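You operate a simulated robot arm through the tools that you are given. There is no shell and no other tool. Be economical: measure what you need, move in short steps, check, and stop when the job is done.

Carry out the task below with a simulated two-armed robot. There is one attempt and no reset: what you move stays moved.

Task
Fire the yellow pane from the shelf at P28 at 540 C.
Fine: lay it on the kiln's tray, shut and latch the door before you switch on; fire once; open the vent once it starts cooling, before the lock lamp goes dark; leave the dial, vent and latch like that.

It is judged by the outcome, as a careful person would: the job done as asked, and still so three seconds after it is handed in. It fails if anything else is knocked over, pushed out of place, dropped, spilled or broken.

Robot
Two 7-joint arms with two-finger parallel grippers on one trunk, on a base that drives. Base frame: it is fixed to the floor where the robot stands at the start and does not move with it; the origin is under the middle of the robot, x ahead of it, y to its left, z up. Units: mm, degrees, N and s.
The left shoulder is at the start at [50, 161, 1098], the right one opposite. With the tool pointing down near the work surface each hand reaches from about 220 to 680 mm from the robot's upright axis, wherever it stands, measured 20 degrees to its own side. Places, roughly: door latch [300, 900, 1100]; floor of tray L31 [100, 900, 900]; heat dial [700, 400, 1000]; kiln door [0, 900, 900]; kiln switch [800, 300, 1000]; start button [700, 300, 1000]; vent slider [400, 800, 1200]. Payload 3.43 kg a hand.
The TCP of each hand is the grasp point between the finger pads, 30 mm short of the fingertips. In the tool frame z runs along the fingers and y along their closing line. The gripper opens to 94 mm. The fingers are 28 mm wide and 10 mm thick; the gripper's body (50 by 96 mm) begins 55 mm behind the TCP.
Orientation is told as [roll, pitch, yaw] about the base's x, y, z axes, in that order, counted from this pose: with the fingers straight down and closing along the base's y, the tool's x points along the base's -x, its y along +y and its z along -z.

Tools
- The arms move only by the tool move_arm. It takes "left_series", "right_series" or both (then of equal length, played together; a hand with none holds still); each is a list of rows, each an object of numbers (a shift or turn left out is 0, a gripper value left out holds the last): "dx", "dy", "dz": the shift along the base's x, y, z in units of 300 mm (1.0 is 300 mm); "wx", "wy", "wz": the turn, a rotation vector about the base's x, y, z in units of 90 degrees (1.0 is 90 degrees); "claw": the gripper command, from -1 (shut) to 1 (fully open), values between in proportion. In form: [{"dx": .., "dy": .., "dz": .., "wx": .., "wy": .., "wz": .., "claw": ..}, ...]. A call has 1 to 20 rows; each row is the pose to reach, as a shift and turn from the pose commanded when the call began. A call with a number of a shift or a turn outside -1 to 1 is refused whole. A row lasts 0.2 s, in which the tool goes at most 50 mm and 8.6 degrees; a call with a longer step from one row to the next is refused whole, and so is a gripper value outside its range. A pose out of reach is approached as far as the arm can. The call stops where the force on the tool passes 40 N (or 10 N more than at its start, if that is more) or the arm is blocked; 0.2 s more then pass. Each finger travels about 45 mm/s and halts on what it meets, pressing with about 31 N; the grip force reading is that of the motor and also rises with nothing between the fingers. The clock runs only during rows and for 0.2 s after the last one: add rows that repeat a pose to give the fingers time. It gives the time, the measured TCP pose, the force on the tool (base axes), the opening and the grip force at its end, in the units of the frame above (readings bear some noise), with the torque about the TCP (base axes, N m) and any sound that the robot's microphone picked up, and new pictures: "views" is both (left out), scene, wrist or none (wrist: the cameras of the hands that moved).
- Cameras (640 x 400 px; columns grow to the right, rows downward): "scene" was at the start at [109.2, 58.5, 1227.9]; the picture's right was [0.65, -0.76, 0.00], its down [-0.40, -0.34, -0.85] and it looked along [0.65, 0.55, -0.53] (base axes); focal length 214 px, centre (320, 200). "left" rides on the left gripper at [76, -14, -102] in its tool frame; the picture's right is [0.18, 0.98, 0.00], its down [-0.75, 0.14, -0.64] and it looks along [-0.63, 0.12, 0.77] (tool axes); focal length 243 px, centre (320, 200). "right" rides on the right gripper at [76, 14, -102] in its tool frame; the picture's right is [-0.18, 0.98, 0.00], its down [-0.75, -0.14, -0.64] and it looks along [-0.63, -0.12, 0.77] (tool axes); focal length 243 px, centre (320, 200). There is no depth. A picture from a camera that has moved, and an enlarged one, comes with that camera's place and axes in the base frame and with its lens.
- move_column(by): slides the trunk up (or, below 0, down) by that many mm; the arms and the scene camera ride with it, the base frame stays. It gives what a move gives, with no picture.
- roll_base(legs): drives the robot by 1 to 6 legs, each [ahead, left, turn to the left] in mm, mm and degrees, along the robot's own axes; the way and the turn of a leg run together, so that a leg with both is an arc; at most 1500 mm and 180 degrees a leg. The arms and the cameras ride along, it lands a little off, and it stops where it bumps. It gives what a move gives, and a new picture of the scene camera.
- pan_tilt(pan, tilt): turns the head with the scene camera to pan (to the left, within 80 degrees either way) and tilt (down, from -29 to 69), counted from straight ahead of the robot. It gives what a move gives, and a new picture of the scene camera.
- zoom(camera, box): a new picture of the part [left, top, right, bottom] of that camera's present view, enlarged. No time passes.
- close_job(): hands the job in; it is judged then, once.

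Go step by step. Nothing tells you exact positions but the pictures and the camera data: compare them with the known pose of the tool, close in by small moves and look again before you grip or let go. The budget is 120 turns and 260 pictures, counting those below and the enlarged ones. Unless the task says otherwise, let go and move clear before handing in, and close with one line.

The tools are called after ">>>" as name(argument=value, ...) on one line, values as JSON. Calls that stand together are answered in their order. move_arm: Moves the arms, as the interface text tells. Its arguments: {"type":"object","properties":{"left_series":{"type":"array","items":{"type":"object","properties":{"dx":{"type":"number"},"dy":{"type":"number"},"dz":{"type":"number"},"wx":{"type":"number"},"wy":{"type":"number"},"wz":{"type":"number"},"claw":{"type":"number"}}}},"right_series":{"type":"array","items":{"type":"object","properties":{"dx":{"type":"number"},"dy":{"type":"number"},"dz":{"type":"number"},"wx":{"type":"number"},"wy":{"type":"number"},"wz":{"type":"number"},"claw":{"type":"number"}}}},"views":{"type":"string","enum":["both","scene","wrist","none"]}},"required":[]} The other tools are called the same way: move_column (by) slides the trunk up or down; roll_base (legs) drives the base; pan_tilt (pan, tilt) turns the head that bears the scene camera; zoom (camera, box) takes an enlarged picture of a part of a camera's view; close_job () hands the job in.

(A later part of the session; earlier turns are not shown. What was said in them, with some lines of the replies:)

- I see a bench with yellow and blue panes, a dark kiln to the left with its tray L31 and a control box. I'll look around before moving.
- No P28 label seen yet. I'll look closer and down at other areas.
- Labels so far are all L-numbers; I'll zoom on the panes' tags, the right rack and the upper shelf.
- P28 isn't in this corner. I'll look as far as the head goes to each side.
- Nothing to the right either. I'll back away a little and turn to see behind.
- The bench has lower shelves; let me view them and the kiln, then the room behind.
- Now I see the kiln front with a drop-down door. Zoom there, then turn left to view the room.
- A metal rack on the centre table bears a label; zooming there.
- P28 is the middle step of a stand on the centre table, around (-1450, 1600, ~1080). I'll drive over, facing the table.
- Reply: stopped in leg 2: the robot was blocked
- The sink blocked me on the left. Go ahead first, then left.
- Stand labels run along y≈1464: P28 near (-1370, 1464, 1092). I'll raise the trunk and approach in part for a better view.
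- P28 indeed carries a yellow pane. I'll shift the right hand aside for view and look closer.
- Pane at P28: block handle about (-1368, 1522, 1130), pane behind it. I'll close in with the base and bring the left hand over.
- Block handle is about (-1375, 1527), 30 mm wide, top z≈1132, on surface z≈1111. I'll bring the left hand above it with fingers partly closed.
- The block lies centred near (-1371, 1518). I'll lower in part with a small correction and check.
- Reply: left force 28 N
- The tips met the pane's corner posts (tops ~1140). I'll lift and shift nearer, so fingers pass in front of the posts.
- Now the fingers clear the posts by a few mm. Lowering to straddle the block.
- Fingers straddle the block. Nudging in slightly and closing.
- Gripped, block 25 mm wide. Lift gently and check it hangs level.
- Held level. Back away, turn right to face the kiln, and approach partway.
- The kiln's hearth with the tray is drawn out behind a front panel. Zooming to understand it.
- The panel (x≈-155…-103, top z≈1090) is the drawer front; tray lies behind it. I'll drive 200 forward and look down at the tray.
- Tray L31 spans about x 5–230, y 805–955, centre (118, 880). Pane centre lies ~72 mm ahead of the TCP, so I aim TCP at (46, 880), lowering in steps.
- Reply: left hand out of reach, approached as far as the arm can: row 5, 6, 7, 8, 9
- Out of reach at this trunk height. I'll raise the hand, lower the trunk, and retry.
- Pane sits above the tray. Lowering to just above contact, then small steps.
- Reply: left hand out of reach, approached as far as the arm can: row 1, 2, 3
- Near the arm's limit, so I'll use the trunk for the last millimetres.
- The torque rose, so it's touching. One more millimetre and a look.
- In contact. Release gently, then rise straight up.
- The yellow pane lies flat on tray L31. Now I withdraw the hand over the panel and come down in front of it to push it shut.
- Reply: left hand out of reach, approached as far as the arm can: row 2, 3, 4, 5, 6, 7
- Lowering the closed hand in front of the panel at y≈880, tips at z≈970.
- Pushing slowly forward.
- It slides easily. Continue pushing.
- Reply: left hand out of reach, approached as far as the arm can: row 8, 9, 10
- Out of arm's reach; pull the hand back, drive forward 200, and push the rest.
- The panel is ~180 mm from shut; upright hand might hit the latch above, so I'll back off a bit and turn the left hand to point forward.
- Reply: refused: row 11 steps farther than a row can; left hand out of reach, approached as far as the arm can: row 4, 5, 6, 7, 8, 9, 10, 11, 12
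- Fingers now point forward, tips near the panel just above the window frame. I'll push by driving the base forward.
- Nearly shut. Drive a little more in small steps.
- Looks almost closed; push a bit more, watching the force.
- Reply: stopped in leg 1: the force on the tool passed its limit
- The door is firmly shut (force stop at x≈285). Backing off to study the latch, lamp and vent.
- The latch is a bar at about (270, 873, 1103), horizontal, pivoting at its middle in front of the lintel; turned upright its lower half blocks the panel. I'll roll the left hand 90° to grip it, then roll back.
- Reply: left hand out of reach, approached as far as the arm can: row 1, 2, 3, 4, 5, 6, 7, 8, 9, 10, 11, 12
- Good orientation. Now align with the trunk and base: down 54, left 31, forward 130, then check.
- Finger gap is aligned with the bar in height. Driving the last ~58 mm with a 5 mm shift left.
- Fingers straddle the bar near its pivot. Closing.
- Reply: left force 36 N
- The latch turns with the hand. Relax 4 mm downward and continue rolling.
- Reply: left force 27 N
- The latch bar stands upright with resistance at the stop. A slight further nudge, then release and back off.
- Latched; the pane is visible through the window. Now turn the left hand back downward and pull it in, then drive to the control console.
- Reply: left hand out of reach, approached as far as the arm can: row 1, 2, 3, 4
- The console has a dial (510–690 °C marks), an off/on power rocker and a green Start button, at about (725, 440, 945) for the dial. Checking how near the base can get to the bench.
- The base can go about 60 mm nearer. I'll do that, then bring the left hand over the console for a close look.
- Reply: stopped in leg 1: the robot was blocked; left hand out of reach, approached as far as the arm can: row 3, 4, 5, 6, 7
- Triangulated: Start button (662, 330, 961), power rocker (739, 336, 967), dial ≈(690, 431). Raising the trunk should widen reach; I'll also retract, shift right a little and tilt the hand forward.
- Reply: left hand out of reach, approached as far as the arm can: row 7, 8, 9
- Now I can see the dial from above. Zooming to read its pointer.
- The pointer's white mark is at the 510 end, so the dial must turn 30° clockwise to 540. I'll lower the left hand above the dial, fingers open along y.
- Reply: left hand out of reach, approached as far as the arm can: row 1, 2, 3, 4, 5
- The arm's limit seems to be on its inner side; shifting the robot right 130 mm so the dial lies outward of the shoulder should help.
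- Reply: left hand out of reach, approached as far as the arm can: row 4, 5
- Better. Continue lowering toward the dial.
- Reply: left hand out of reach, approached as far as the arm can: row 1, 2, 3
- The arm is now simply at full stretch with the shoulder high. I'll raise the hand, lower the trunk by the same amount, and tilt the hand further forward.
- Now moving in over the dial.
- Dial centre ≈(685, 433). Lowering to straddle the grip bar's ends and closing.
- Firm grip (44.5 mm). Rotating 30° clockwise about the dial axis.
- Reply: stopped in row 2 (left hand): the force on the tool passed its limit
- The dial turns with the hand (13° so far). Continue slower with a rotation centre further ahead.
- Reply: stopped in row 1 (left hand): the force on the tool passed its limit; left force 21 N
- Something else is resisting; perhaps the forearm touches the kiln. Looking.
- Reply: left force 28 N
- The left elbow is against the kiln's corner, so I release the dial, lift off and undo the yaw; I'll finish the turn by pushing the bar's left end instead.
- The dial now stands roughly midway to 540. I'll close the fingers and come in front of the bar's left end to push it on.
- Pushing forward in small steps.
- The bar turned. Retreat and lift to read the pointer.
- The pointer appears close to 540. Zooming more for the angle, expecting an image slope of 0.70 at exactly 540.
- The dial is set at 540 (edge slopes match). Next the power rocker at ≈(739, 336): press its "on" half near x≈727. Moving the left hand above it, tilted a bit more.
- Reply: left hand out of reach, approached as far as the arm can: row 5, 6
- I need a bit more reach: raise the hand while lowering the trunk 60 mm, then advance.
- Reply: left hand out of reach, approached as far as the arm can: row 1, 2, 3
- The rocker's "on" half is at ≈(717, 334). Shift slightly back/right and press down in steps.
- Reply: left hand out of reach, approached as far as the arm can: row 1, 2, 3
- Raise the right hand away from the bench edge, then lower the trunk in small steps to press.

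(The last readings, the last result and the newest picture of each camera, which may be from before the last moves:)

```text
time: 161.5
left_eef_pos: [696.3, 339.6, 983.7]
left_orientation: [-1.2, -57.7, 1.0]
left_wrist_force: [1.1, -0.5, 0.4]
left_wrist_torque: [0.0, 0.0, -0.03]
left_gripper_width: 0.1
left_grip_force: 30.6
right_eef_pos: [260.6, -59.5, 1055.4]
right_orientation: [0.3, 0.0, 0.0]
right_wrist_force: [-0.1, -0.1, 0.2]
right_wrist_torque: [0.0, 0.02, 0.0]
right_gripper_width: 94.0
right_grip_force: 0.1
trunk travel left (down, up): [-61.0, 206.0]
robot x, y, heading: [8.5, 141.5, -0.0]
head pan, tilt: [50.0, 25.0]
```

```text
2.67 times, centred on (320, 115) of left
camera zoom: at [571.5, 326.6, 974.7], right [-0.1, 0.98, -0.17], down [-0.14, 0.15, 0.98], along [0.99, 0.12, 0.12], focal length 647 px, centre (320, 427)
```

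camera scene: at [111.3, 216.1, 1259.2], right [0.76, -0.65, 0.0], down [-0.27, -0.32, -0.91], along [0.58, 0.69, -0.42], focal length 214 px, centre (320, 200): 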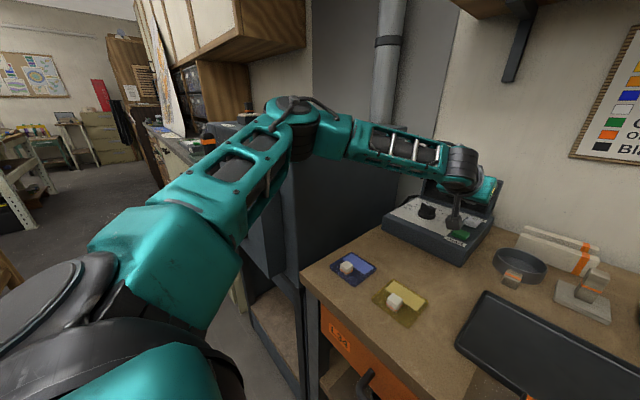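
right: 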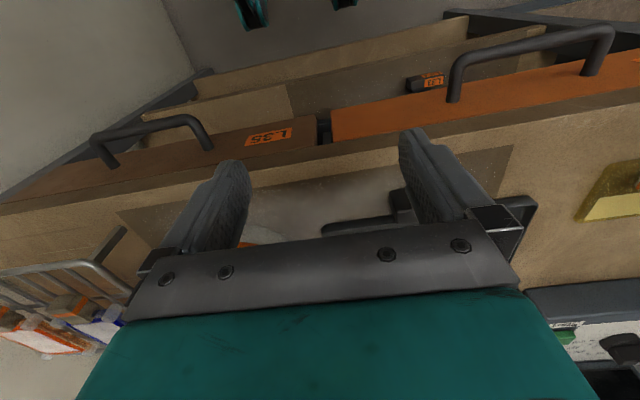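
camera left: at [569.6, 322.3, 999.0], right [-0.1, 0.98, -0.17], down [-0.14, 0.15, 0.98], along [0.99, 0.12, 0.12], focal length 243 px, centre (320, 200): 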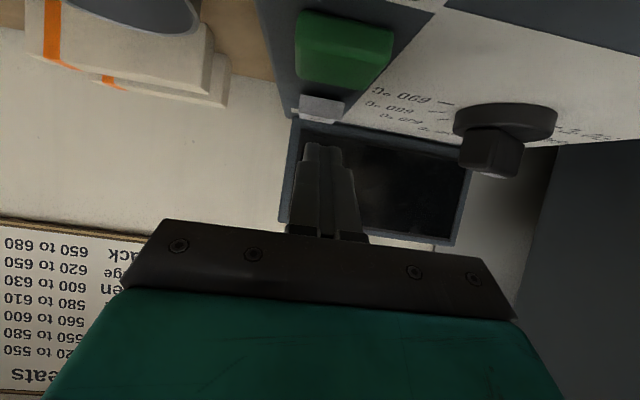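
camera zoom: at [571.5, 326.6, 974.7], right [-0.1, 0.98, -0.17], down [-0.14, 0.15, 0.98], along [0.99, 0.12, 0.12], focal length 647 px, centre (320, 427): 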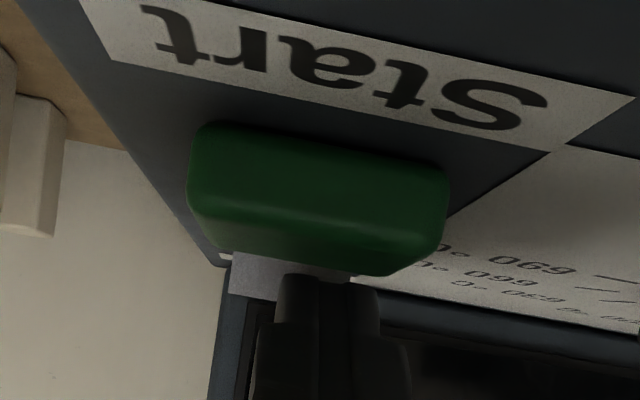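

The tip came down just in front of the rocker without touching; I need ~12 mm more reach. Lift, shift the base right 60 mm and tilt further.

>>> move_arm(left_series=[{"dz": 0.08}, {"dz": 0.2}, {"dz": 0.25, "wy": -0.07}, {"dz": 0.25, "wy": -0.14}, {"dz": 0.25, "wy": -0.14}], views="none")

>>> roll_base(legs=[[0, -60, 0.1]])

>>> move_arm(left_series=[{"dy": 0.1, "dx": 0.03}, {"dy": 0.17, "dx": 0.05, "dz": -0.05}, {"dy": 0.17, "dx": 0.065, "dz": -0.1}, {"dy": 0.17, "dx": 0.065, "dz": -0.1}], views="wrist")

```text
time: 162.7
left_eef_pos: [697.4, 339.5, 1059.0]
left_orientation: [-1.8, -70.4, 1.5]
left_wrist_force: [-0.1, 0.1, -0.7]
left_wrist_torque: [-0.01, 0.01, 0.03]
left_gripper_width: 0.0
left_grip_force: 30.7
right_eef_pos: [261.1, -59.7, 1055.0]
right_orientation: [0.2, 0.1, 0.0]
right_wrist_force: [-0.4, -0.5, 0.6]
right_wrist_torque: [0.03, -0.01, -0.01]
right_gripper_width: 93.8
right_grip_force: 0.0
trunk travel left (down, up): [-61.0, 206.0]
robot x, y, heading: [11.3, 149.0, -0.1]
head pan, tilt: [50.0, 25.0]
```

```text
time: 163.7
left_eef_pos: [696.5, 281.5, 1058.9]
left_orientation: [-1.7, -70.3, 1.4]
left_wrist_force: [-0.5, -0.5, -0.5]
left_wrist_torque: [0.0, -0.01, 0.03]
left_gripper_width: 0.0
left_grip_force: 31.2
right_eef_pos: [261.2, -119.1, 1054.7]
right_orientation: [0.2, 0.1, 0.1]
right_wrist_force: [0.2, -1.1, -0.1]
right_wrist_torque: [0.03, -0.01, -0.01]
right_gripper_width: 93.9
right_grip_force: 0.0
trunk travel left (down, up): [-61.0, 206.0]
robot x, y, heading: [11.6, 83.6, -0.1]
head pan, tilt: [50.0, 25.0]
camera scene: at [111.1, 156.5, 1174.3], right [0.76, -0.64, 0.0], down [-0.27, -0.32, -0.91], along [0.58, 0.69, -0.42], focal length 214 px, centre (320, 200)
```

scene: 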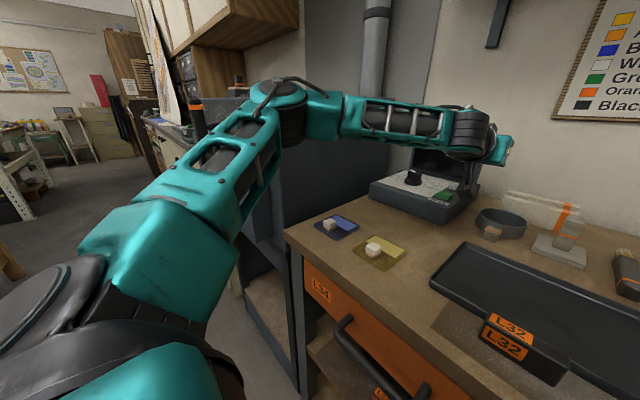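

```text
time: 164.7
left_eef_pos: [715.9, 334.0, 1029.1]
left_orientation: [-1.9, -70.3, 1.6]
left_wrist_force: [0.0, -0.5, -0.1]
left_wrist_torque: [0.01, -0.03, 0.03]
left_gripper_width: 0.1
left_grip_force: 31.0
right_eef_pos: [261.3, -119.0, 1053.7]
right_orientation: [0.3, 0.1, 0.1]
right_wrist_force: [-0.2, 0.5, -0.5]
right_wrist_torque: [0.0, 0.02, -0.02]
right_gripper_width: 93.9
right_grip_force: 0.1
trunk travel left (down, up): [-61.0, 206.0]
robot x, y, heading: [8.0, 84.2, 0.0]
head pan, tilt: [50.0, 25.0]
camera left: at [596.1, 318.7, 992.5], right [-0.06, 0.98, -0.18], down [-0.35, 0.15, 0.92], along [0.93, 0.12, 0.33], focal length 243 px, centre (320, 200)
```

left: 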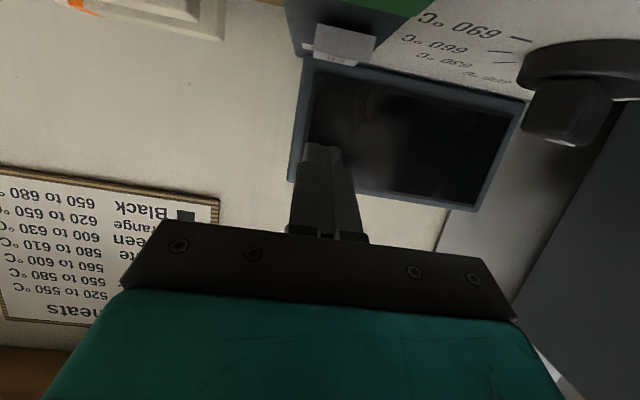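

Reach is now fine. Reduce tilt slightly for camera clearance and come down to just above the "on" half.

>>> move_arm(left_series=[{"dx": -0.02, "wy": 0.06}, {"dx": -0.03, "wy": 0.11, "dz": -0.03}, {"dx": -0.03, "wy": 0.11, "dz": -0.07}, {"dx": -0.03, "wy": 0.11, "dz": -0.07}], views="wrist")

>>> zoom(camera="left", box=[200, 40, 440, 190])

>>> zoom(camera="scene", box=[380, 120, 510, 220])

```text
time: 165.7
left_eef_pos: [707.1, 333.9, 1008.0]
left_orientation: [-1.4, -60.4, 1.1]
left_wrist_force: [0.3, 1.3, 0.3]
left_wrist_torque: [0.03, -0.01, 0.0]
left_gripper_width: 0.0
left_grip_force: 30.8
right_eef_pos: [261.0, -118.1, 1054.0]
right_orientation: [0.3, 0.1, 0.0]
right_wrist_force: [0.1, -0.1, 0.3]
right_wrist_torque: [0.01, 0.0, 0.0]
right_gripper_width: 94.0
right_grip_force: 0.2
trunk travel left (down, up): [-61.0, 206.0]
robot x, y, heading: [9.3, 86.9, -0.3]
head pan, tilt: [50.0, 25.0]
camera left: at [582.9, 318.7, 992.6], right [-0.09, 0.98, -0.17], down [-0.19, 0.15, 0.97], along [0.98, 0.12, 0.17], focal length 243 px, centre (320, 200)
```

left: 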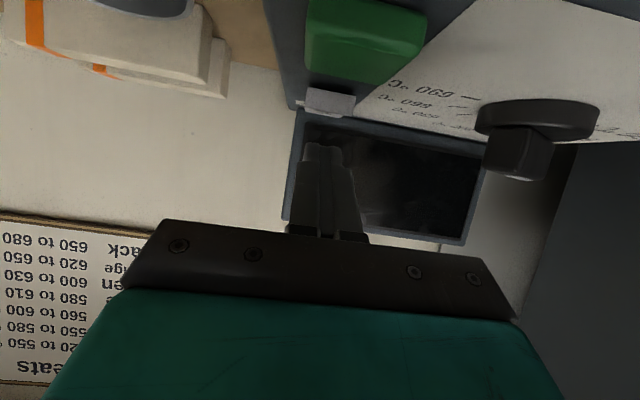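

```text
2.67 times, centred on (320, 115) of left
camera zoom: at [582.9, 318.7, 992.6], right [-0.09, 0.98, -0.17], down [-0.19, 0.15, 0.97], along [0.98, 0.12, 0.17], focal length 647 px, centre (320, 427)
```

zoom: 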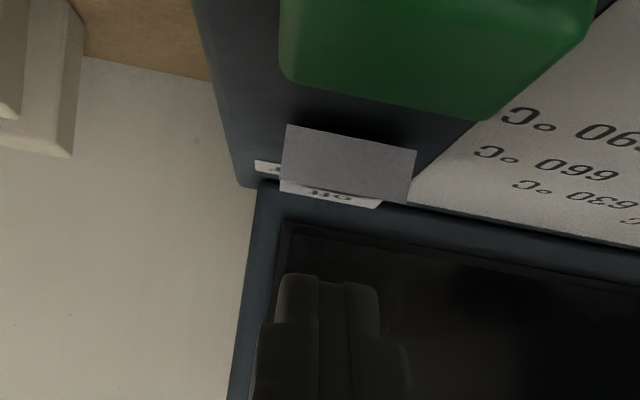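

```text
4.00 times, centred on (445, 170) of scene
camera zoom: at [111.1, 157.0, 1174.2], right [0.76, -0.64, 0.0], down [-0.27, -0.32, -0.91], along [0.58, 0.69, -0.42], focal length 858 px, centre (-180, 320)
```

zoom: 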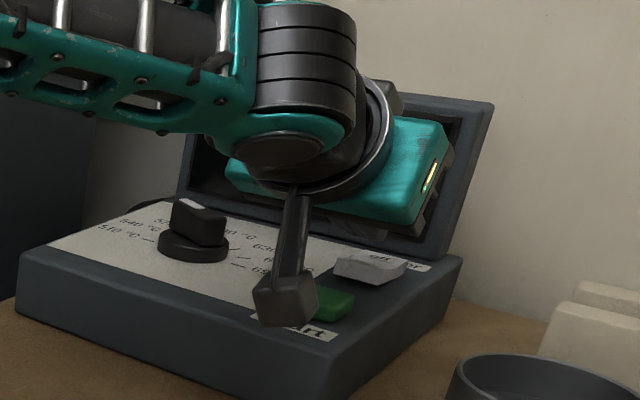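

Rocker front is at x≈721, top 968. Advance 6 mm and press down stepwise.

>>> move_arm(left_series=[{"dx": 0.023}, {"dx": 0.023, "dz": -0.02}, {"dx": 0.023, "dz": -0.035}, {"dx": 0.023, "dz": -0.035}], views="none")

>>> zoom(camera="left", box=[200, 40, 440, 190])

```text
time: 166.7
left_eef_pos: [715.1, 331.0, 998.4]
left_orientation: [-1.3, -60.4, 1.1]
left_wrist_force: [0.5, -0.5, 0.1]
left_wrist_torque: [0.01, 0.02, 0.01]
left_gripper_width: 0.1
left_grip_force: 30.6
right_eef_pos: [262.0, -118.8, 1054.4]
right_orientation: [0.3, 0.1, 0.1]
right_wrist_force: [0.0, -0.5, 0.1]
right_wrist_torque: [-0.01, -0.01, 0.03]
right_gripper_width: 94.2
right_grip_force: 0.0
trunk travel left (down, up): [-61.0, 206.0]
robot x, y, heading: [11.1, 86.5, -0.1]
head pan, tilt: [50.0, 25.0]
```

```text
2.67 times, centred on (320, 115) of left
camera zoom: at [589.8, 318.3, 982.2], right [-0.09, 0.98, -0.17], down [-0.19, 0.15, 0.97], along [0.98, 0.12, 0.17], focal length 647 px, centre (320, 427)
```

zoom: 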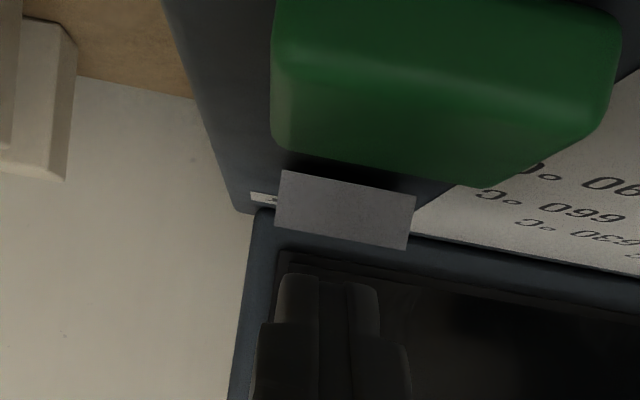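

>>> move_arm(left_series=[{"dz": -0.01}, {"dz": -0.02}, {"dz": -0.03}, {"dz": -0.03}], views="none")

>>> zoom(camera="left", box=[200, 40, 440, 190])

```text
time: 167.7
left_eef_pos: [713.6, 333.2, 988.8]
left_orientation: [-1.3, -60.4, 1.2]
left_wrist_force: [0.3, -0.1, -0.3]
left_wrist_torque: [0.0, 0.01, 0.0]
left_gripper_width: 0.0
left_grip_force: 31.3
right_eef_pos: [261.9, -118.2, 1054.4]
right_orientation: [0.3, 0.0, 0.0]
right_wrist_force: [0.2, -1.4, 0.5]
right_wrist_torque: [0.02, 0.03, 0.01]
right_gripper_width: 94.2
right_grip_force: 0.1
trunk travel left (down, up): [-61.0, 206.0]
robot x, y, heading: [10.9, 85.7, -0.2]
head pan, tilt: [50.0, 25.0]
```

```text
2.67 times, centred on (320, 115) of left
camera zoom: at [589.5, 318.3, 973.0], right [-0.09, 0.98, -0.17], down [-0.19, 0.15, 0.97], along [0.98, 0.12, 0.17], focal length 647 px, centre (320, 427)
```

zoom: 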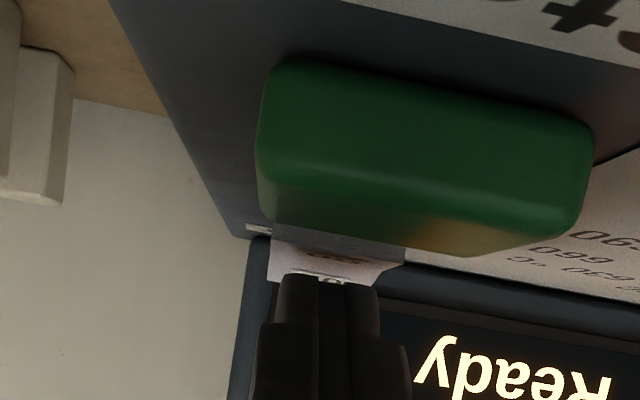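

The display lit: "Ready". Lift off and read the display.

>>> move_arm(left_series=[{"dz": 0.08}, {"dz": 0.2, "dx": -0.05}, {"dz": 0.2, "dx": -0.18}, {"dz": 0.2, "dx": -0.18}], views="scene")

>>> zoom(camera="scene", box=[360, 110, 516, 220])

>>> zoom(camera="left", box=[160, 0, 640, 300])

```text
time: 168.7
left_eef_pos: [658.7, 332.1, 1047.7]
left_orientation: [-1.1, -60.5, 1.1]
left_wrist_force: [0.5, 1.0, 0.4]
left_wrist_torque: [0.01, -0.01, 0.02]
left_gripper_width: 0.0
left_grip_force: 30.9
right_eef_pos: [262.0, -119.2, 1054.8]
right_orientation: [0.3, 0.2, 0.1]
right_wrist_force: [0.4, 0.9, 0.1]
right_wrist_torque: [0.06, 0.01, -0.01]
right_gripper_width: 93.9
right_grip_force: 0.1
trunk travel left (down, up): [-61.0, 206.0]
robot x, y, heading: [9.0, 80.3, -0.1]
head pan, tilt: [50.0, 25.0]
camera scene: at [111.1, 157.0, 1174.2], right [0.76, -0.64, 0.0], down [-0.27, -0.32, -0.91], along [0.58, 0.69, -0.42], focal length 214 px, centre (320, 200)
```

scene: 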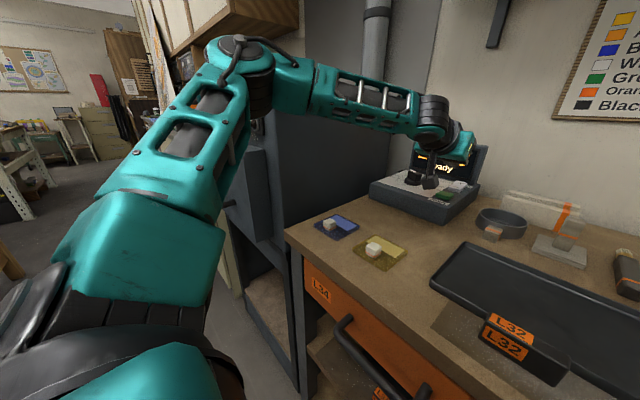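

```text
3.64 times, centred on (438, 165) of scene
camera zoom: at [111.1, 157.0, 1174.2], right [0.76, -0.64, 0.0], down [-0.27, -0.32, -0.91], along [0.58, 0.69, -0.42], focal length 780 px, centre (-109, 327)
```

zoom: 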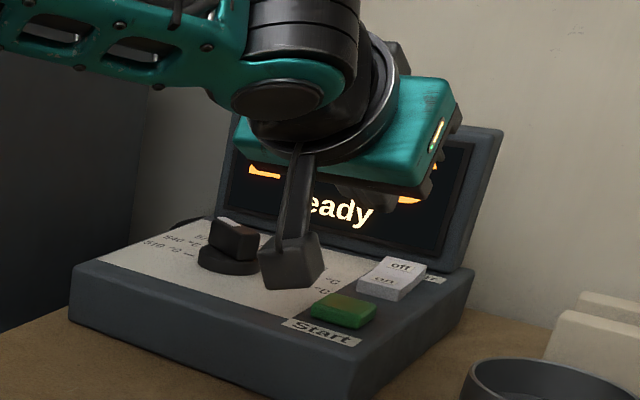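

```text
1.33 times, centred on (400, 150) of left
camera zoom: at [534.5, 318.5, 1033.2], right [-0.09, 0.98, -0.17], down [-0.19, 0.15, 0.97], along [0.98, 0.12, 0.17], focal length 324 px, centre (213, 267)
```

zoom: 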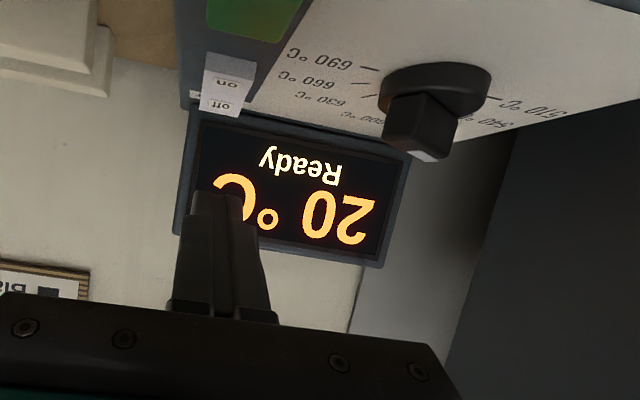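

Ready at 20 °C. Now above the Start button (662, 330), with less tilt for clearance.

>>> move_arm(left_series=[{"dx": -0.03, "wy": 0.08}, {"dx": -0.03, "wy": 0.165, "dz": -0.05}, {"dx": -0.03, "wy": 0.165, "dz": -0.12}, {"dx": -0.03, "wy": 0.165, "dz": -0.15}, {"dx": -0.03, "wy": 0.165, "dz": -0.15}], views="wrist")

>>> zoom(camera="scene", box=[380, 130, 510, 230])

```text
time: 169.9
left_eef_pos: [651.5, 333.0, 1004.0]
left_orientation: [-0.8, -45.5, 0.6]
left_wrist_force: [-0.6, 0.3, 0.4]
left_wrist_torque: [-0.02, -0.03, 0.0]
left_gripper_width: 0.2
left_grip_force: 31.2
right_eef_pos: [260.8, -119.1, 1054.9]
right_orientation: [0.4, 0.1, 0.1]
right_wrist_force: [-0.3, 0.7, -0.3]
right_wrist_torque: [-0.01, -0.03, -0.02]
right_gripper_width: 94.2
right_grip_force: 0.0
trunk travel left (down, up): [-61.0, 206.0]
robot x, y, heading: [14.8, 84.1, -0.1]
head pan, tilt: [50.0, 25.0]
camera left: at [526.5, 318.6, 1020.9], right [-0.13, 0.98, -0.14], down [0.07, 0.15, 0.99], along [0.99, 0.12, -0.09], focal length 243 px, centre (320, 200)
```

left: 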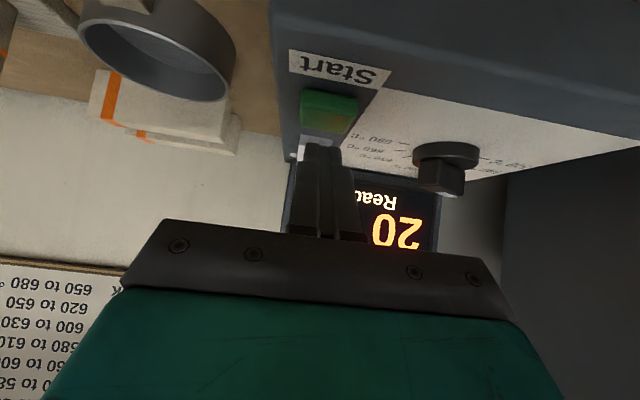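

```text
4.00 times, centred on (445, 180) of scene
camera zoom: at [111.1, 157.0, 1174.2], right [0.76, -0.64, 0.0], down [-0.27, -0.32, -0.91], along [0.58, 0.69, -0.42], focal length 858 px, centre (-180, 280)
```

zoom: 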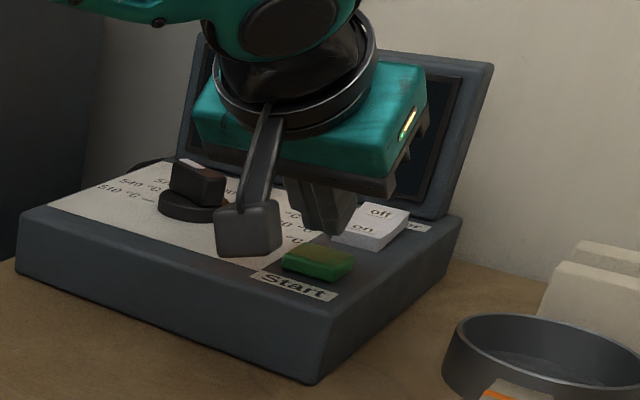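

>>> move_arm(left_series=[{"dx": -0.03, "dy": -0.01}, {"dx": -0.03, "dy": -0.01, "dz": -0.02}, {"dx": -0.03, "dy": -0.01, "dz": -0.04}, {"dx": -0.03, "dy": -0.01, "dz": -0.05}, {"dx": -0.03, "dy": -0.01, "dz": -0.05}], views="wrist")

```text
time: 171.1
left_eef_pos: [642.9, 330.0, 989.3]
left_orientation: [-0.8, -45.6, 0.8]
left_wrist_force: [0.2, 0.0, 3.1]
left_wrist_torque: [0.02, -0.07, -0.03]
left_gripper_width: 0.0
left_grip_force: 31.3
right_eef_pos: [261.8, -118.9, 1053.4]
right_orientation: [0.3, 0.0, 0.1]
right_wrist_force: [0.3, 0.6, 1.1]
right_wrist_torque: [0.0, 0.01, -0.02]
right_gripper_width: 94.1
right_grip_force: 0.0
trunk travel left (down, up): [-61.0, 206.0]
robot x, y, heading: [11.5, 85.4, -0.4]
head pan, tilt: [50.0, 25.0]
heard: click
camera left: at [517.6, 315.4, 1006.7], right [-0.13, 0.98, -0.14], down [0.07, 0.15, 0.99], along [0.99, 0.12, -0.09], focal length 243 px, centre (320, 200)
```

left: 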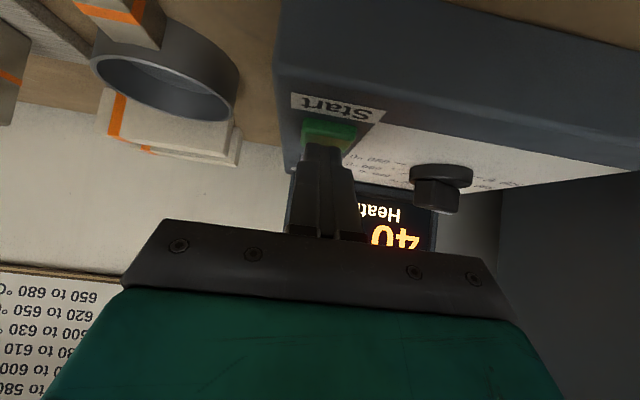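

Heating started (single click). Now retract quickly, raise the trunk and move over toward the vent on top of the kiln (tab ≈ (447, 807, 1190)).

>>> move_arm(left_series=[{"dz": 0.12}, {"dz": 0.25, "dx": -0.05, "wy": 0.09}, {"dz": 0.3, "dx": -0.2, "wy": 0.18}, {"dz": 0.3, "dx": -0.35, "wy": 0.27}, {"dz": 0.3, "dx": -0.5, "wy": 0.36}, {"dz": 0.3, "dx": -0.65, "wy": 0.45}, {"dz": 0.3, "dx": -0.75, "wy": 0.5}], views="none")

>>> move_column(by=205)

>>> roll_base(legs=[[-10, 435, 0]])

```text
time: 172.7
left_eef_pos: [414.6, 328.5, 1078.1]
left_orientation: [-0.3, -0.5, 0.5]
left_wrist_force: [0.1, 0.9, -0.3]
left_wrist_torque: [0.0, 0.01, 0.01]
left_gripper_width: 0.0
left_grip_force: 31.2
right_eef_pos: [262.4, -120.4, 1054.3]
right_orientation: [0.3, 0.0, 0.0]
right_wrist_force: [-0.1, -1.1, -0.1]
right_wrist_torque: [-0.02, 0.02, 0.02]
right_gripper_width: 94.0
right_grip_force: 0.0
trunk travel left (down, up): [-61.0, 206.0]
robot x, y, heading: [12.3, 83.4, -0.2]
head pan, tilt: [50.0, 25.0]
```

```text
time: 174.9
left_eef_pos: [417.5, 328.6, 1284.1]
left_orientation: [-0.3, -0.7, 0.5]
left_wrist_force: [1.2, 0.6, 0.0]
left_wrist_torque: [-0.02, 0.0, -0.02]
left_gripper_width: 0.0
left_grip_force: 31.5
right_eef_pos: [261.0, -119.0, 1259.8]
right_orientation: [0.3, 0.2, 0.2]
right_wrist_force: [0.4, -0.1, 0.2]
right_wrist_torque: [0.02, -0.03, 0.02]
right_gripper_width: 93.7
right_grip_force: 0.0
trunk travel left (down, up): [-265.0, 1.0]
robot x, y, heading: [10.8, 87.0, -0.2]
head pan, tilt: [50.0, 25.0]
```

```text
time: 177.6
left_eef_pos: [406.6, 762.9, 1283.9]
left_orientation: [-0.3, -0.5, 0.7]
left_wrist_force: [-0.4, 0.6, 0.0]
left_wrist_torque: [-0.04, -0.03, -0.01]
left_gripper_width: 0.0
left_grip_force: 30.2
right_eef_pos: [252.5, 314.6, 1259.5]
right_orientation: [0.2, 0.1, 0.2]
right_wrist_force: [0.0, 0.3, -0.1]
right_wrist_torque: [-0.02, -0.03, 0.01]
right_gripper_width: 94.1
right_grip_force: 0.0
trunk travel left (down, up): [-265.0, 1.0]
robot x, y, heading: [0.9, 516.4, 0.2]
head pan, tilt: [50.0, 25.0]
camera scene: at [101.3, 590.0, 1379.2], right [0.77, -0.64, 0.0], down [-0.27, -0.32, -0.91], along [0.58, 0.69, -0.42], focal length 214 px, centre (320, 200)
```

scene: 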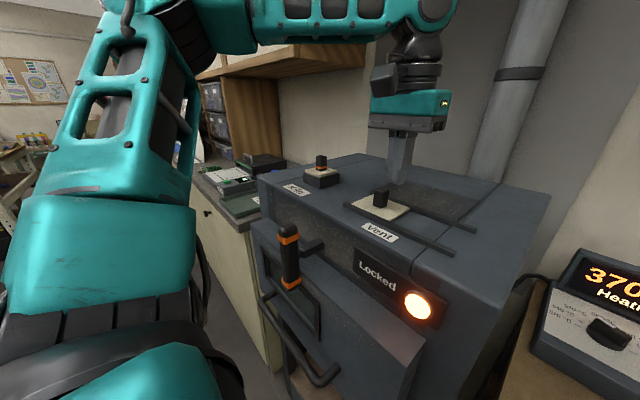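

370 °C, lamp lit. Position the closed fingers just left of the vent tab, without touching, and check.

>>> move_arm(left_series=[{"dx": 0.06, "dy": 0.13}, {"dx": 0.12, "dy": 0.265}, {"dx": 0.12, "dy": 0.265, "dz": -0.07}, {"dx": 0.12, "dy": 0.265, "dz": -0.14}, {"dx": 0.12, "dy": 0.265, "dz": -0.14}], views="both")

```text
time: 178.8
left_eef_pos: [442.6, 841.3, 1241.1]
left_orientation: [-0.3, -0.6, 0.7]
left_wrist_force: [-0.7, 0.1, 0.4]
left_wrist_torque: [0.03, 0.02, 0.0]
left_gripper_width: 0.1
left_grip_force: 31.1
right_eef_pos: [252.3, 313.7, 1260.4]
right_orientation: [0.4, 0.0, 0.2]
right_wrist_force: [0.0, 0.6, 0.2]
right_wrist_torque: [0.0, 0.03, 0.05]
right_gripper_width: 93.9
right_grip_force: 0.1
trunk travel left (down, up): [-265.0, 1.0]
robot x, y, heading: [1.6, 520.4, -0.1]
head pan, tilt: [50.0, 25.0]
camera scene: at [101.2, 589.4, 1379.3], right [0.77, -0.64, 0.0], down [-0.27, -0.32, -0.91], along [0.58, 0.69, -0.42], focal length 214 px, centre (320, 200)
camera left: at [368.4, 827.7, 1343.5], right [-0.2, 0.98, -0.01], down [0.75, 0.15, 0.65], along [0.64, 0.12, -0.76], focal length 243 px, centre (320, 200)
```

scene: 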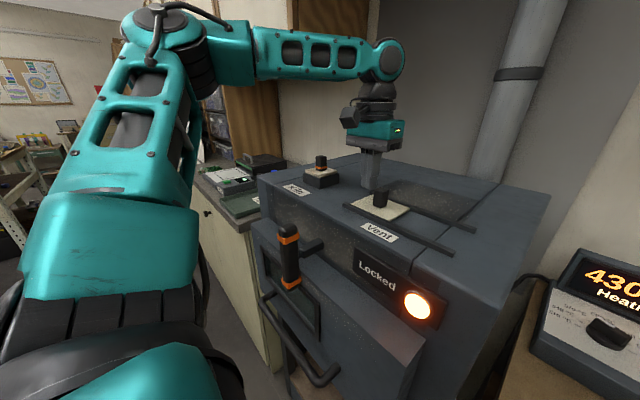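
left: 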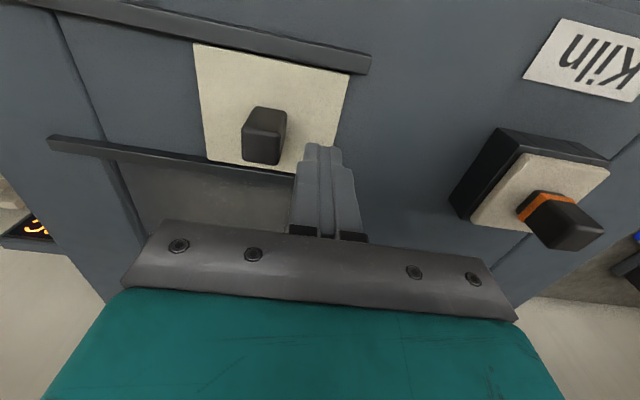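

Finger is beside the tab and aligned. Lower 10 mm and wait for the cooling phase, watching the display.

>>> move_arm(left_series=[{"dz": -0.035}, {"dz": -0.035}, {"dz": -0.035}, {"dz": -0.035}, {"dz": -0.035}, {"dz": -0.035}, {"dz": -0.035}, {"dz": -0.035}, {"dz": -0.035}, {"dz": -0.035}, {"dz": -0.035}, {"dz": -0.035}], views="scene")

```text
time: 181.4
left_eef_pos: [443.3, 842.5, 1231.3]
left_orientation: [-0.3, -0.5, 0.7]
left_wrist_force: [-0.1, -0.2, 0.4]
left_wrist_torque: [-0.05, -0.01, -0.02]
left_gripper_width: 0.0
left_grip_force: 30.6
right_eef_pos: [251.2, 314.6, 1258.9]
right_orientation: [0.3, 0.0, 0.2]
right_wrist_force: [0.2, 0.0, 0.4]
right_wrist_torque: [0.01, -0.01, 0.01]
right_gripper_width: 94.0
right_grip_force: 0.0
trunk travel left (down, up): [-265.0, 1.0]
robot x, y, heading: [-1.0, 519.2, 0.0]
head pan, tilt: [50.0, 25.0]
camera scene: at [101.3, 589.6, 1379.2], right [0.77, -0.64, 0.0], down [-0.27, -0.32, -0.91], along [0.58, 0.69, -0.42], focal length 214 px, centre (320, 200)
```

scene: 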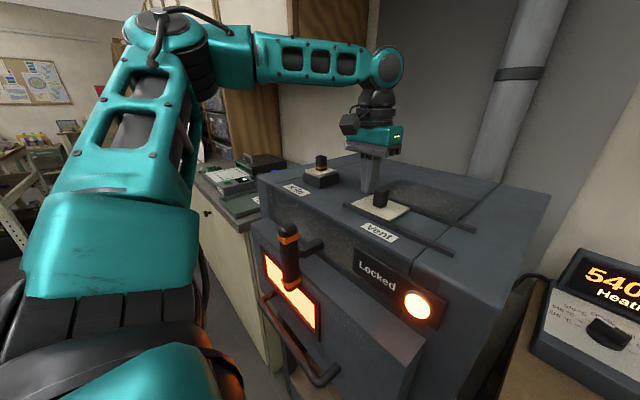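

540 °C reached, still "Heating". Wait another second or so.

>>> move_arm(left_series=[{"dz": 0}, {"dz": 0}, {"dz": 0}, {"dz": 0}, {"dz": 0}], views="none")

>>> zoom(camera="scene", box=[340, 150, 640, 350])

```text
time: 182.6
left_eef_pos: [444.6, 842.9, 1231.8]
left_orientation: [-0.3, -0.6, 0.7]
left_wrist_force: [-0.7, -0.5, -0.5]
left_wrist_torque: [0.01, 0.0, 0.0]
left_gripper_width: 0.0
left_grip_force: 31.2
right_eef_pos: [252.5, 314.3, 1259.1]
right_orientation: [0.2, 0.1, 0.2]
right_wrist_force: [-0.2, 0.5, -0.2]
right_wrist_torque: [-0.01, 0.01, 0.0]
right_gripper_width: 94.1
right_grip_force: 0.0
trunk travel left (down, up): [-265.0, 1.0]
robot x, y, heading: [1.9, 516.2, -0.1]
head pan, tilt: [50.0, 25.0]
```

```text
2.00 times, centred on (490, 250) of scene
camera zoom: at [101.3, 589.6, 1379.2], right [0.77, -0.64, 0.0], down [-0.27, -0.32, -0.91], along [0.58, 0.69, -0.42], focal length 429 px, centre (-20, 100)
```

zoom: 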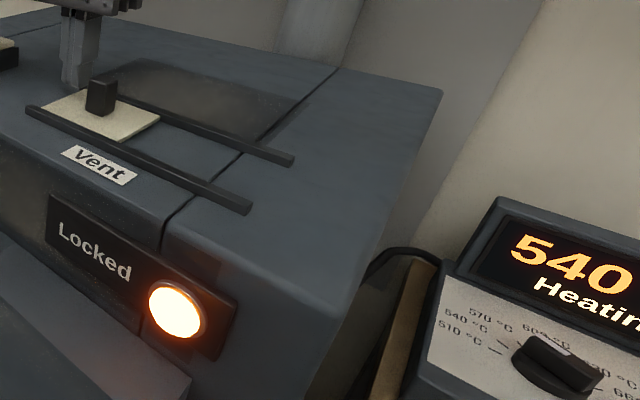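

>>> move_arm(left_series=[{"dz": 0}, {"dz": 0}, {"dz": 0}, {"dz": 0}, {"dz": 0}, {"dz": 0}, {"dz": 0}], views="none")

>>> zoom(camera="scene", box=[340, 150, 640, 350])

```text
time: 184.2
left_eef_pos: [444.1, 842.2, 1232.1]
left_orientation: [-0.3, -0.6, 0.7]
left_wrist_force: [-0.3, -0.2, -0.2]
left_wrist_torque: [0.0, 0.0, 0.0]
left_gripper_width: 0.1
left_grip_force: 30.7
right_eef_pos: [252.4, 313.3, 1259.9]
right_orientation: [0.3, 0.1, 0.2]
right_wrist_force: [0.7, 1.1, 0.3]
right_wrist_torque: [-0.01, 0.03, 0.0]
right_gripper_width: 94.1
right_grip_force: 0.0
trunk travel left (down, up): [-265.0, 1.0]
robot x, y, heading: [1.2, 518.1, 0.1]
head pan, tilt: [50.0, 25.0]
```

```text
2.00 times, centred on (490, 250) of scene
camera zoom: at [101.3, 589.6, 1379.2], right [0.77, -0.64, 0.0], down [-0.27, -0.32, -0.91], along [0.58, 0.69, -0.42], focal length 429 px, centre (-20, 100)
```

zoom: 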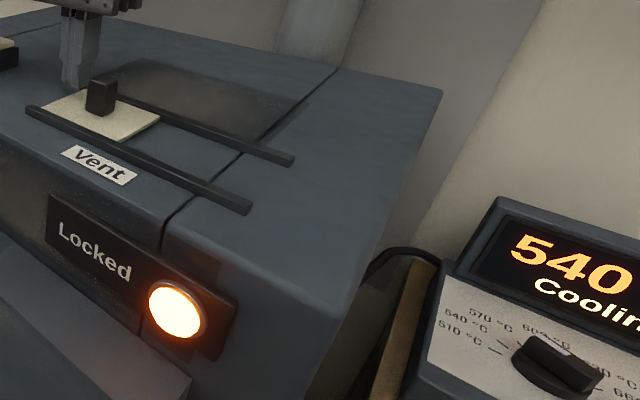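

Cooling has begun and the lamp is still lit: slide the vent to the right now.

>>> move_arm(left_series=[{"dy": -0.08}, {"dy": -0.16}, {"dy": -0.24}, {"dy": -0.32}, {"dy": -0.4}, {"dy": -0.45}, {"dy": -0.5}, {"dy": -0.54}], views="scene")

>>> zoom(camera="scene", box=[340, 150, 640, 350])

```text
time: 185.3
left_eef_pos: [443.6, 747.2, 1229.8]
left_orientation: [1.4, -0.5, 1.4]
left_wrist_force: [-2.8, 17.2, 1.4]
left_wrist_torque: [0.17, 0.07, -0.27]
left_gripper_width: 0.0
left_grip_force: 31.1
right_eef_pos: [252.7, 314.4, 1259.4]
right_orientation: [0.3, -0.1, 0.3]
right_wrist_force: [0.2, -1.6, 0.6]
right_wrist_torque: [0.07, 0.02, 0.02]
right_gripper_width: 94.1
right_grip_force: 0.1
trunk travel left (down, up): [-265.0, 1.0]
robot x, y, heading: [3.6, 520.0, -0.1]
head pan, tilt: [50.0, 25.0]
stopped in row 5 (left hand): the force on the tool passed its limit (the readings are from after the stop); the commanded pose is now the measured one
camera scene: at [101.1, 590.1, 1379.2], right [0.77, -0.64, 0.0], down [-0.27, -0.32, -0.91], along [0.58, 0.7, -0.42], focal length 214 px, centre (320, 200)
```

scene: 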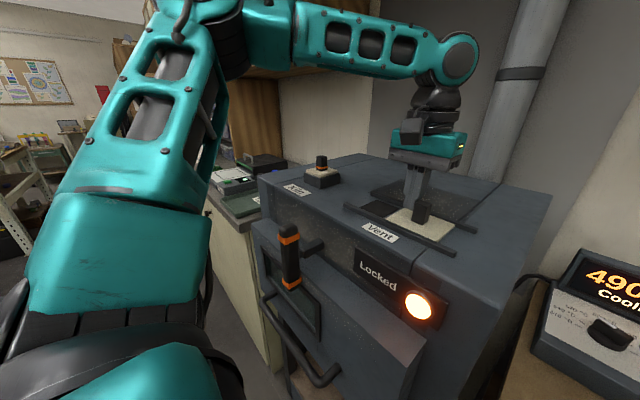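

```text
2.00 times, centred on (490, 250) of scene
camera zoom: at [101.1, 590.1, 1379.2], right [0.77, -0.64, 0.0], down [-0.27, -0.32, -0.91], along [0.58, 0.7, -0.42], focal length 429 px, centre (-20, 100)
```

zoom: 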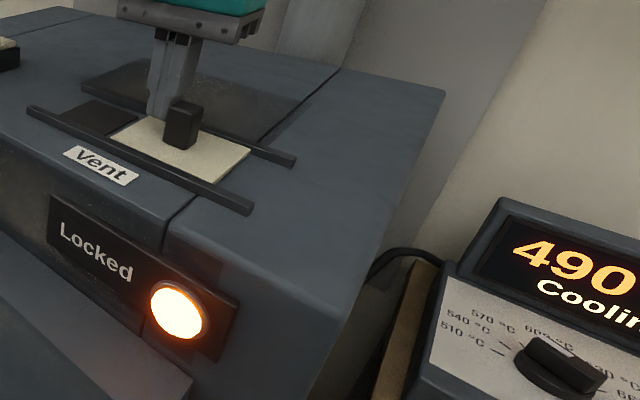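

The vent is fully open with the opening exposed, lamp still lit. Move the hand clear and let the cycle finish.

>>> move_arm(left_series=[{"dy": 0.06}, {"dy": 0.06, "dz": 0.1}, {"dy": 0.06, "dz": 0.22}, {"dy": 0.06, "dz": 0.22, "dx": -0.15}, {"dy": 0.06, "dz": 0.22, "dx": -0.3}, {"dy": 0.06, "dz": 0.22, "dx": -0.4}], views="none")

>>> roll_base(legs=[[-250, 0, 0]])

>>> pan_tilt(pan=25, tilt=25)

>>> zoom(camera="scene", box=[220, 100, 540, 300])

```text
time: 186.7
left_eef_pos: [323.1, 761.1, 1297.2]
left_orientation: [0.7, -0.7, 1.3]
left_wrist_force: [-0.5, 0.2, 0.5]
left_wrist_torque: [0.01, -0.04, 0.0]
left_gripper_width: 0.0
left_grip_force: 31.2
right_eef_pos: [251.9, 315.7, 1259.5]
right_orientation: [0.3, 0.1, 0.3]
right_wrist_force: [0.1, 0.7, -0.3]
right_wrist_torque: [-0.05, 0.01, 0.01]
right_gripper_width: 93.9
right_grip_force: 0.0
trunk travel left (down, up): [-265.0, 1.0]
robot x, y, heading: [3.1, 516.7, 0.1]
head pan, tilt: [50.0, 25.0]
```

```text
time: 188.5
left_eef_pos: [73.4, 760.6, 1296.6]
left_orientation: [0.8, -0.6, 1.0]
left_wrist_force: [-1.0, -0.4, -1.0]
left_wrist_torque: [0.01, 0.0, 0.01]
left_gripper_width: 0.0
left_grip_force: 31.1
right_eef_pos: [1.9, 313.3, 1259.0]
right_orientation: [0.4, -0.1, 0.1]
right_wrist_force: [0.3, 0.6, 0.0]
right_wrist_torque: [-0.01, 0.0, 0.0]
right_gripper_width: 93.8
right_grip_force: 0.1
trunk travel left (down, up): [-265.0, 1.0]
robot x, y, heading: [-247.9, 520.3, 0.1]
head pan, tilt: [50.0, 25.0]
camera scene: at [-148.8, 589.5, 1379.3], right [0.77, -0.64, 0.0], down [-0.27, -0.32, -0.91], along [0.58, 0.69, -0.42], focal length 214 px, centre (320, 200)
```

scene: 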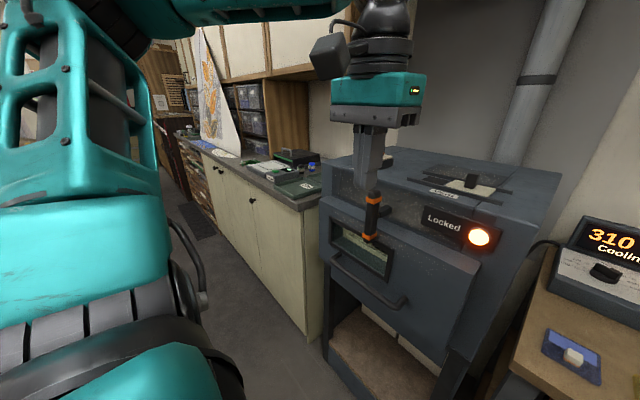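

```text
time: 189.4
left_eef_pos: [75.1, 760.7, 1296.8]
left_orientation: [0.9, -0.7, 1.1]
left_wrist_force: [-0.5, 0.0, 0.1]
left_wrist_torque: [0.01, 0.0, -0.02]
left_gripper_width: 0.1
left_grip_force: 30.8
right_eef_pos: [3.0, 313.7, 1260.1]
right_orientation: [0.3, 0.2, 0.2]
right_wrist_force: [-0.2, 0.9, 0.5]
right_wrist_torque: [0.01, -0.01, 0.0]
right_gripper_width: 94.2
right_grip_force: 0.1
trunk travel left (down, up): [-265.0, 1.0]
robot x, y, heading: [-248.0, 519.5, 0.1]
head pan, tilt: [25.0, 25.0]
camera scene: at [-123.9, 557.9, 1379.3], right [0.42, -0.91, 0.0], down [-0.38, -0.18, -0.91], along [0.82, 0.38, -0.42], focal length 214 px, centre (320, 200)
```

scene: 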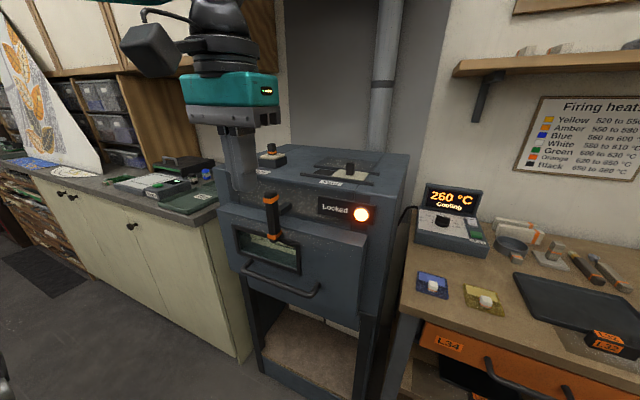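

```text
2.00 times, centred on (380, 200) of scene
camera zoom: at [-123.9, 557.9, 1379.3], right [0.42, -0.91, 0.0], down [-0.38, -0.18, -0.91], along [0.82, 0.38, -0.42], focal length 429 px, centre (200, 200)
```

zoom: 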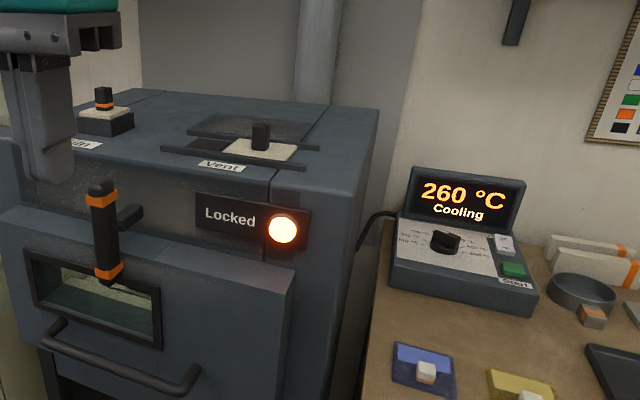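

Cooling at 260 °C with vent open, latch upright, dial at 540. Wait for the cycle to end.

>>> move_arm(left_series=[{"dz": 0}, {"dz": 0}, {"dz": 0}, {"dz": 0}, {"dz": 0}, {"dz": 0}, {"dz": 0}, {"dz": 0}, {"dz": 0}, {"dz": 0}, {"dz": 0}, {"dz": 0}, {"dz": 0}, {"dz": 0}, {"dz": 0}, {"dz": 0}, {"dz": 0}, {"dz": 0}, {"dz": 0}, {"dz": 0}], views="none")

>>> move_arm(left_series=[{"dz": 0}, {"dz": 0}, {"dz": 0}, {"dz": 0}, {"dz": 0}, {"dz": 0}, {"dz": 0}, {"dz": 0}, {"dz": 0}, {"dz": 0}, {"dz": 0}, {"dz": 0}, {"dz": 0}, {"dz": 0}, {"dz": 0}], views="none")

>>> zoom(camera="scene", box=[220, 100, 540, 300])

```text
time: 193.6
left_eef_pos: [74.8, 759.7, 1297.8]
left_orientation: [0.8, -0.5, 1.0]
left_wrist_force: [0.2, -0.3, 0.1]
left_wrist_torque: [0.0, -0.01, 0.01]
left_gripper_width: 0.0
left_grip_force: 31.2
right_eef_pos: [4.2, 314.0, 1259.3]
right_orientation: [0.2, 0.1, 0.1]
right_wrist_force: [0.2, -0.9, 0.0]
right_wrist_torque: [0.01, 0.01, -0.01]
right_gripper_width: 94.1
right_grip_force: 0.1
trunk travel left (down, up): [-265.0, 1.0]
robot x, y, heading: [-247.2, 517.3, -0.0]
head pan, tilt: [25.0, 25.0]
```

```text
time: 196.8
left_eef_pos: [74.8, 760.4, 1296.6]
left_orientation: [0.8, -0.6, 1.1]
left_wrist_force: [-0.3, -0.5, 0.2]
left_wrist_torque: [-0.01, 0.02, -0.01]
left_gripper_width: 0.2
left_grip_force: 31.3
right_eef_pos: [1.8, 313.4, 1259.5]
right_orientation: [0.3, 0.1, 0.1]
right_wrist_force: [-1.1, -0.4, 0.2]
right_wrist_torque: [0.03, 0.02, 0.01]
right_gripper_width: 94.3
right_grip_force: 0.1
trunk travel left (down, up): [-265.0, 1.0]
robot x, y, heading: [-249.2, 520.0, -0.1]
head pan, tilt: [25.0, 25.0]
```

```text
2.00 times, centred on (380, 200) of scene
camera zoom: at [-123.8, 557.8, 1379.2], right [0.42, -0.91, 0.0], down [-0.38, -0.18, -0.91], along [0.82, 0.38, -0.42], focal length 429 px, centre (200, 200)
```

zoom: 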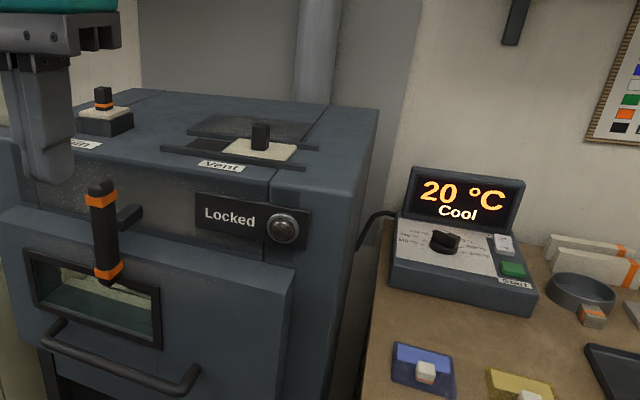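

The cycle has ended: the display shows 20 °C "Cool" and the lamp is dark. The vent is open, the latch is upright and the dial is at 540; both hands are clear, so I hand it in.

>>> close_job()

```text
The job is handed in.
```

The yellow pane from P28 was laid on tray L31 and fired once at 540 °C with the door shut and latched. I opened the vent during cooling while the lock lamp was still lit, and left the dial, vent and latch as they were.
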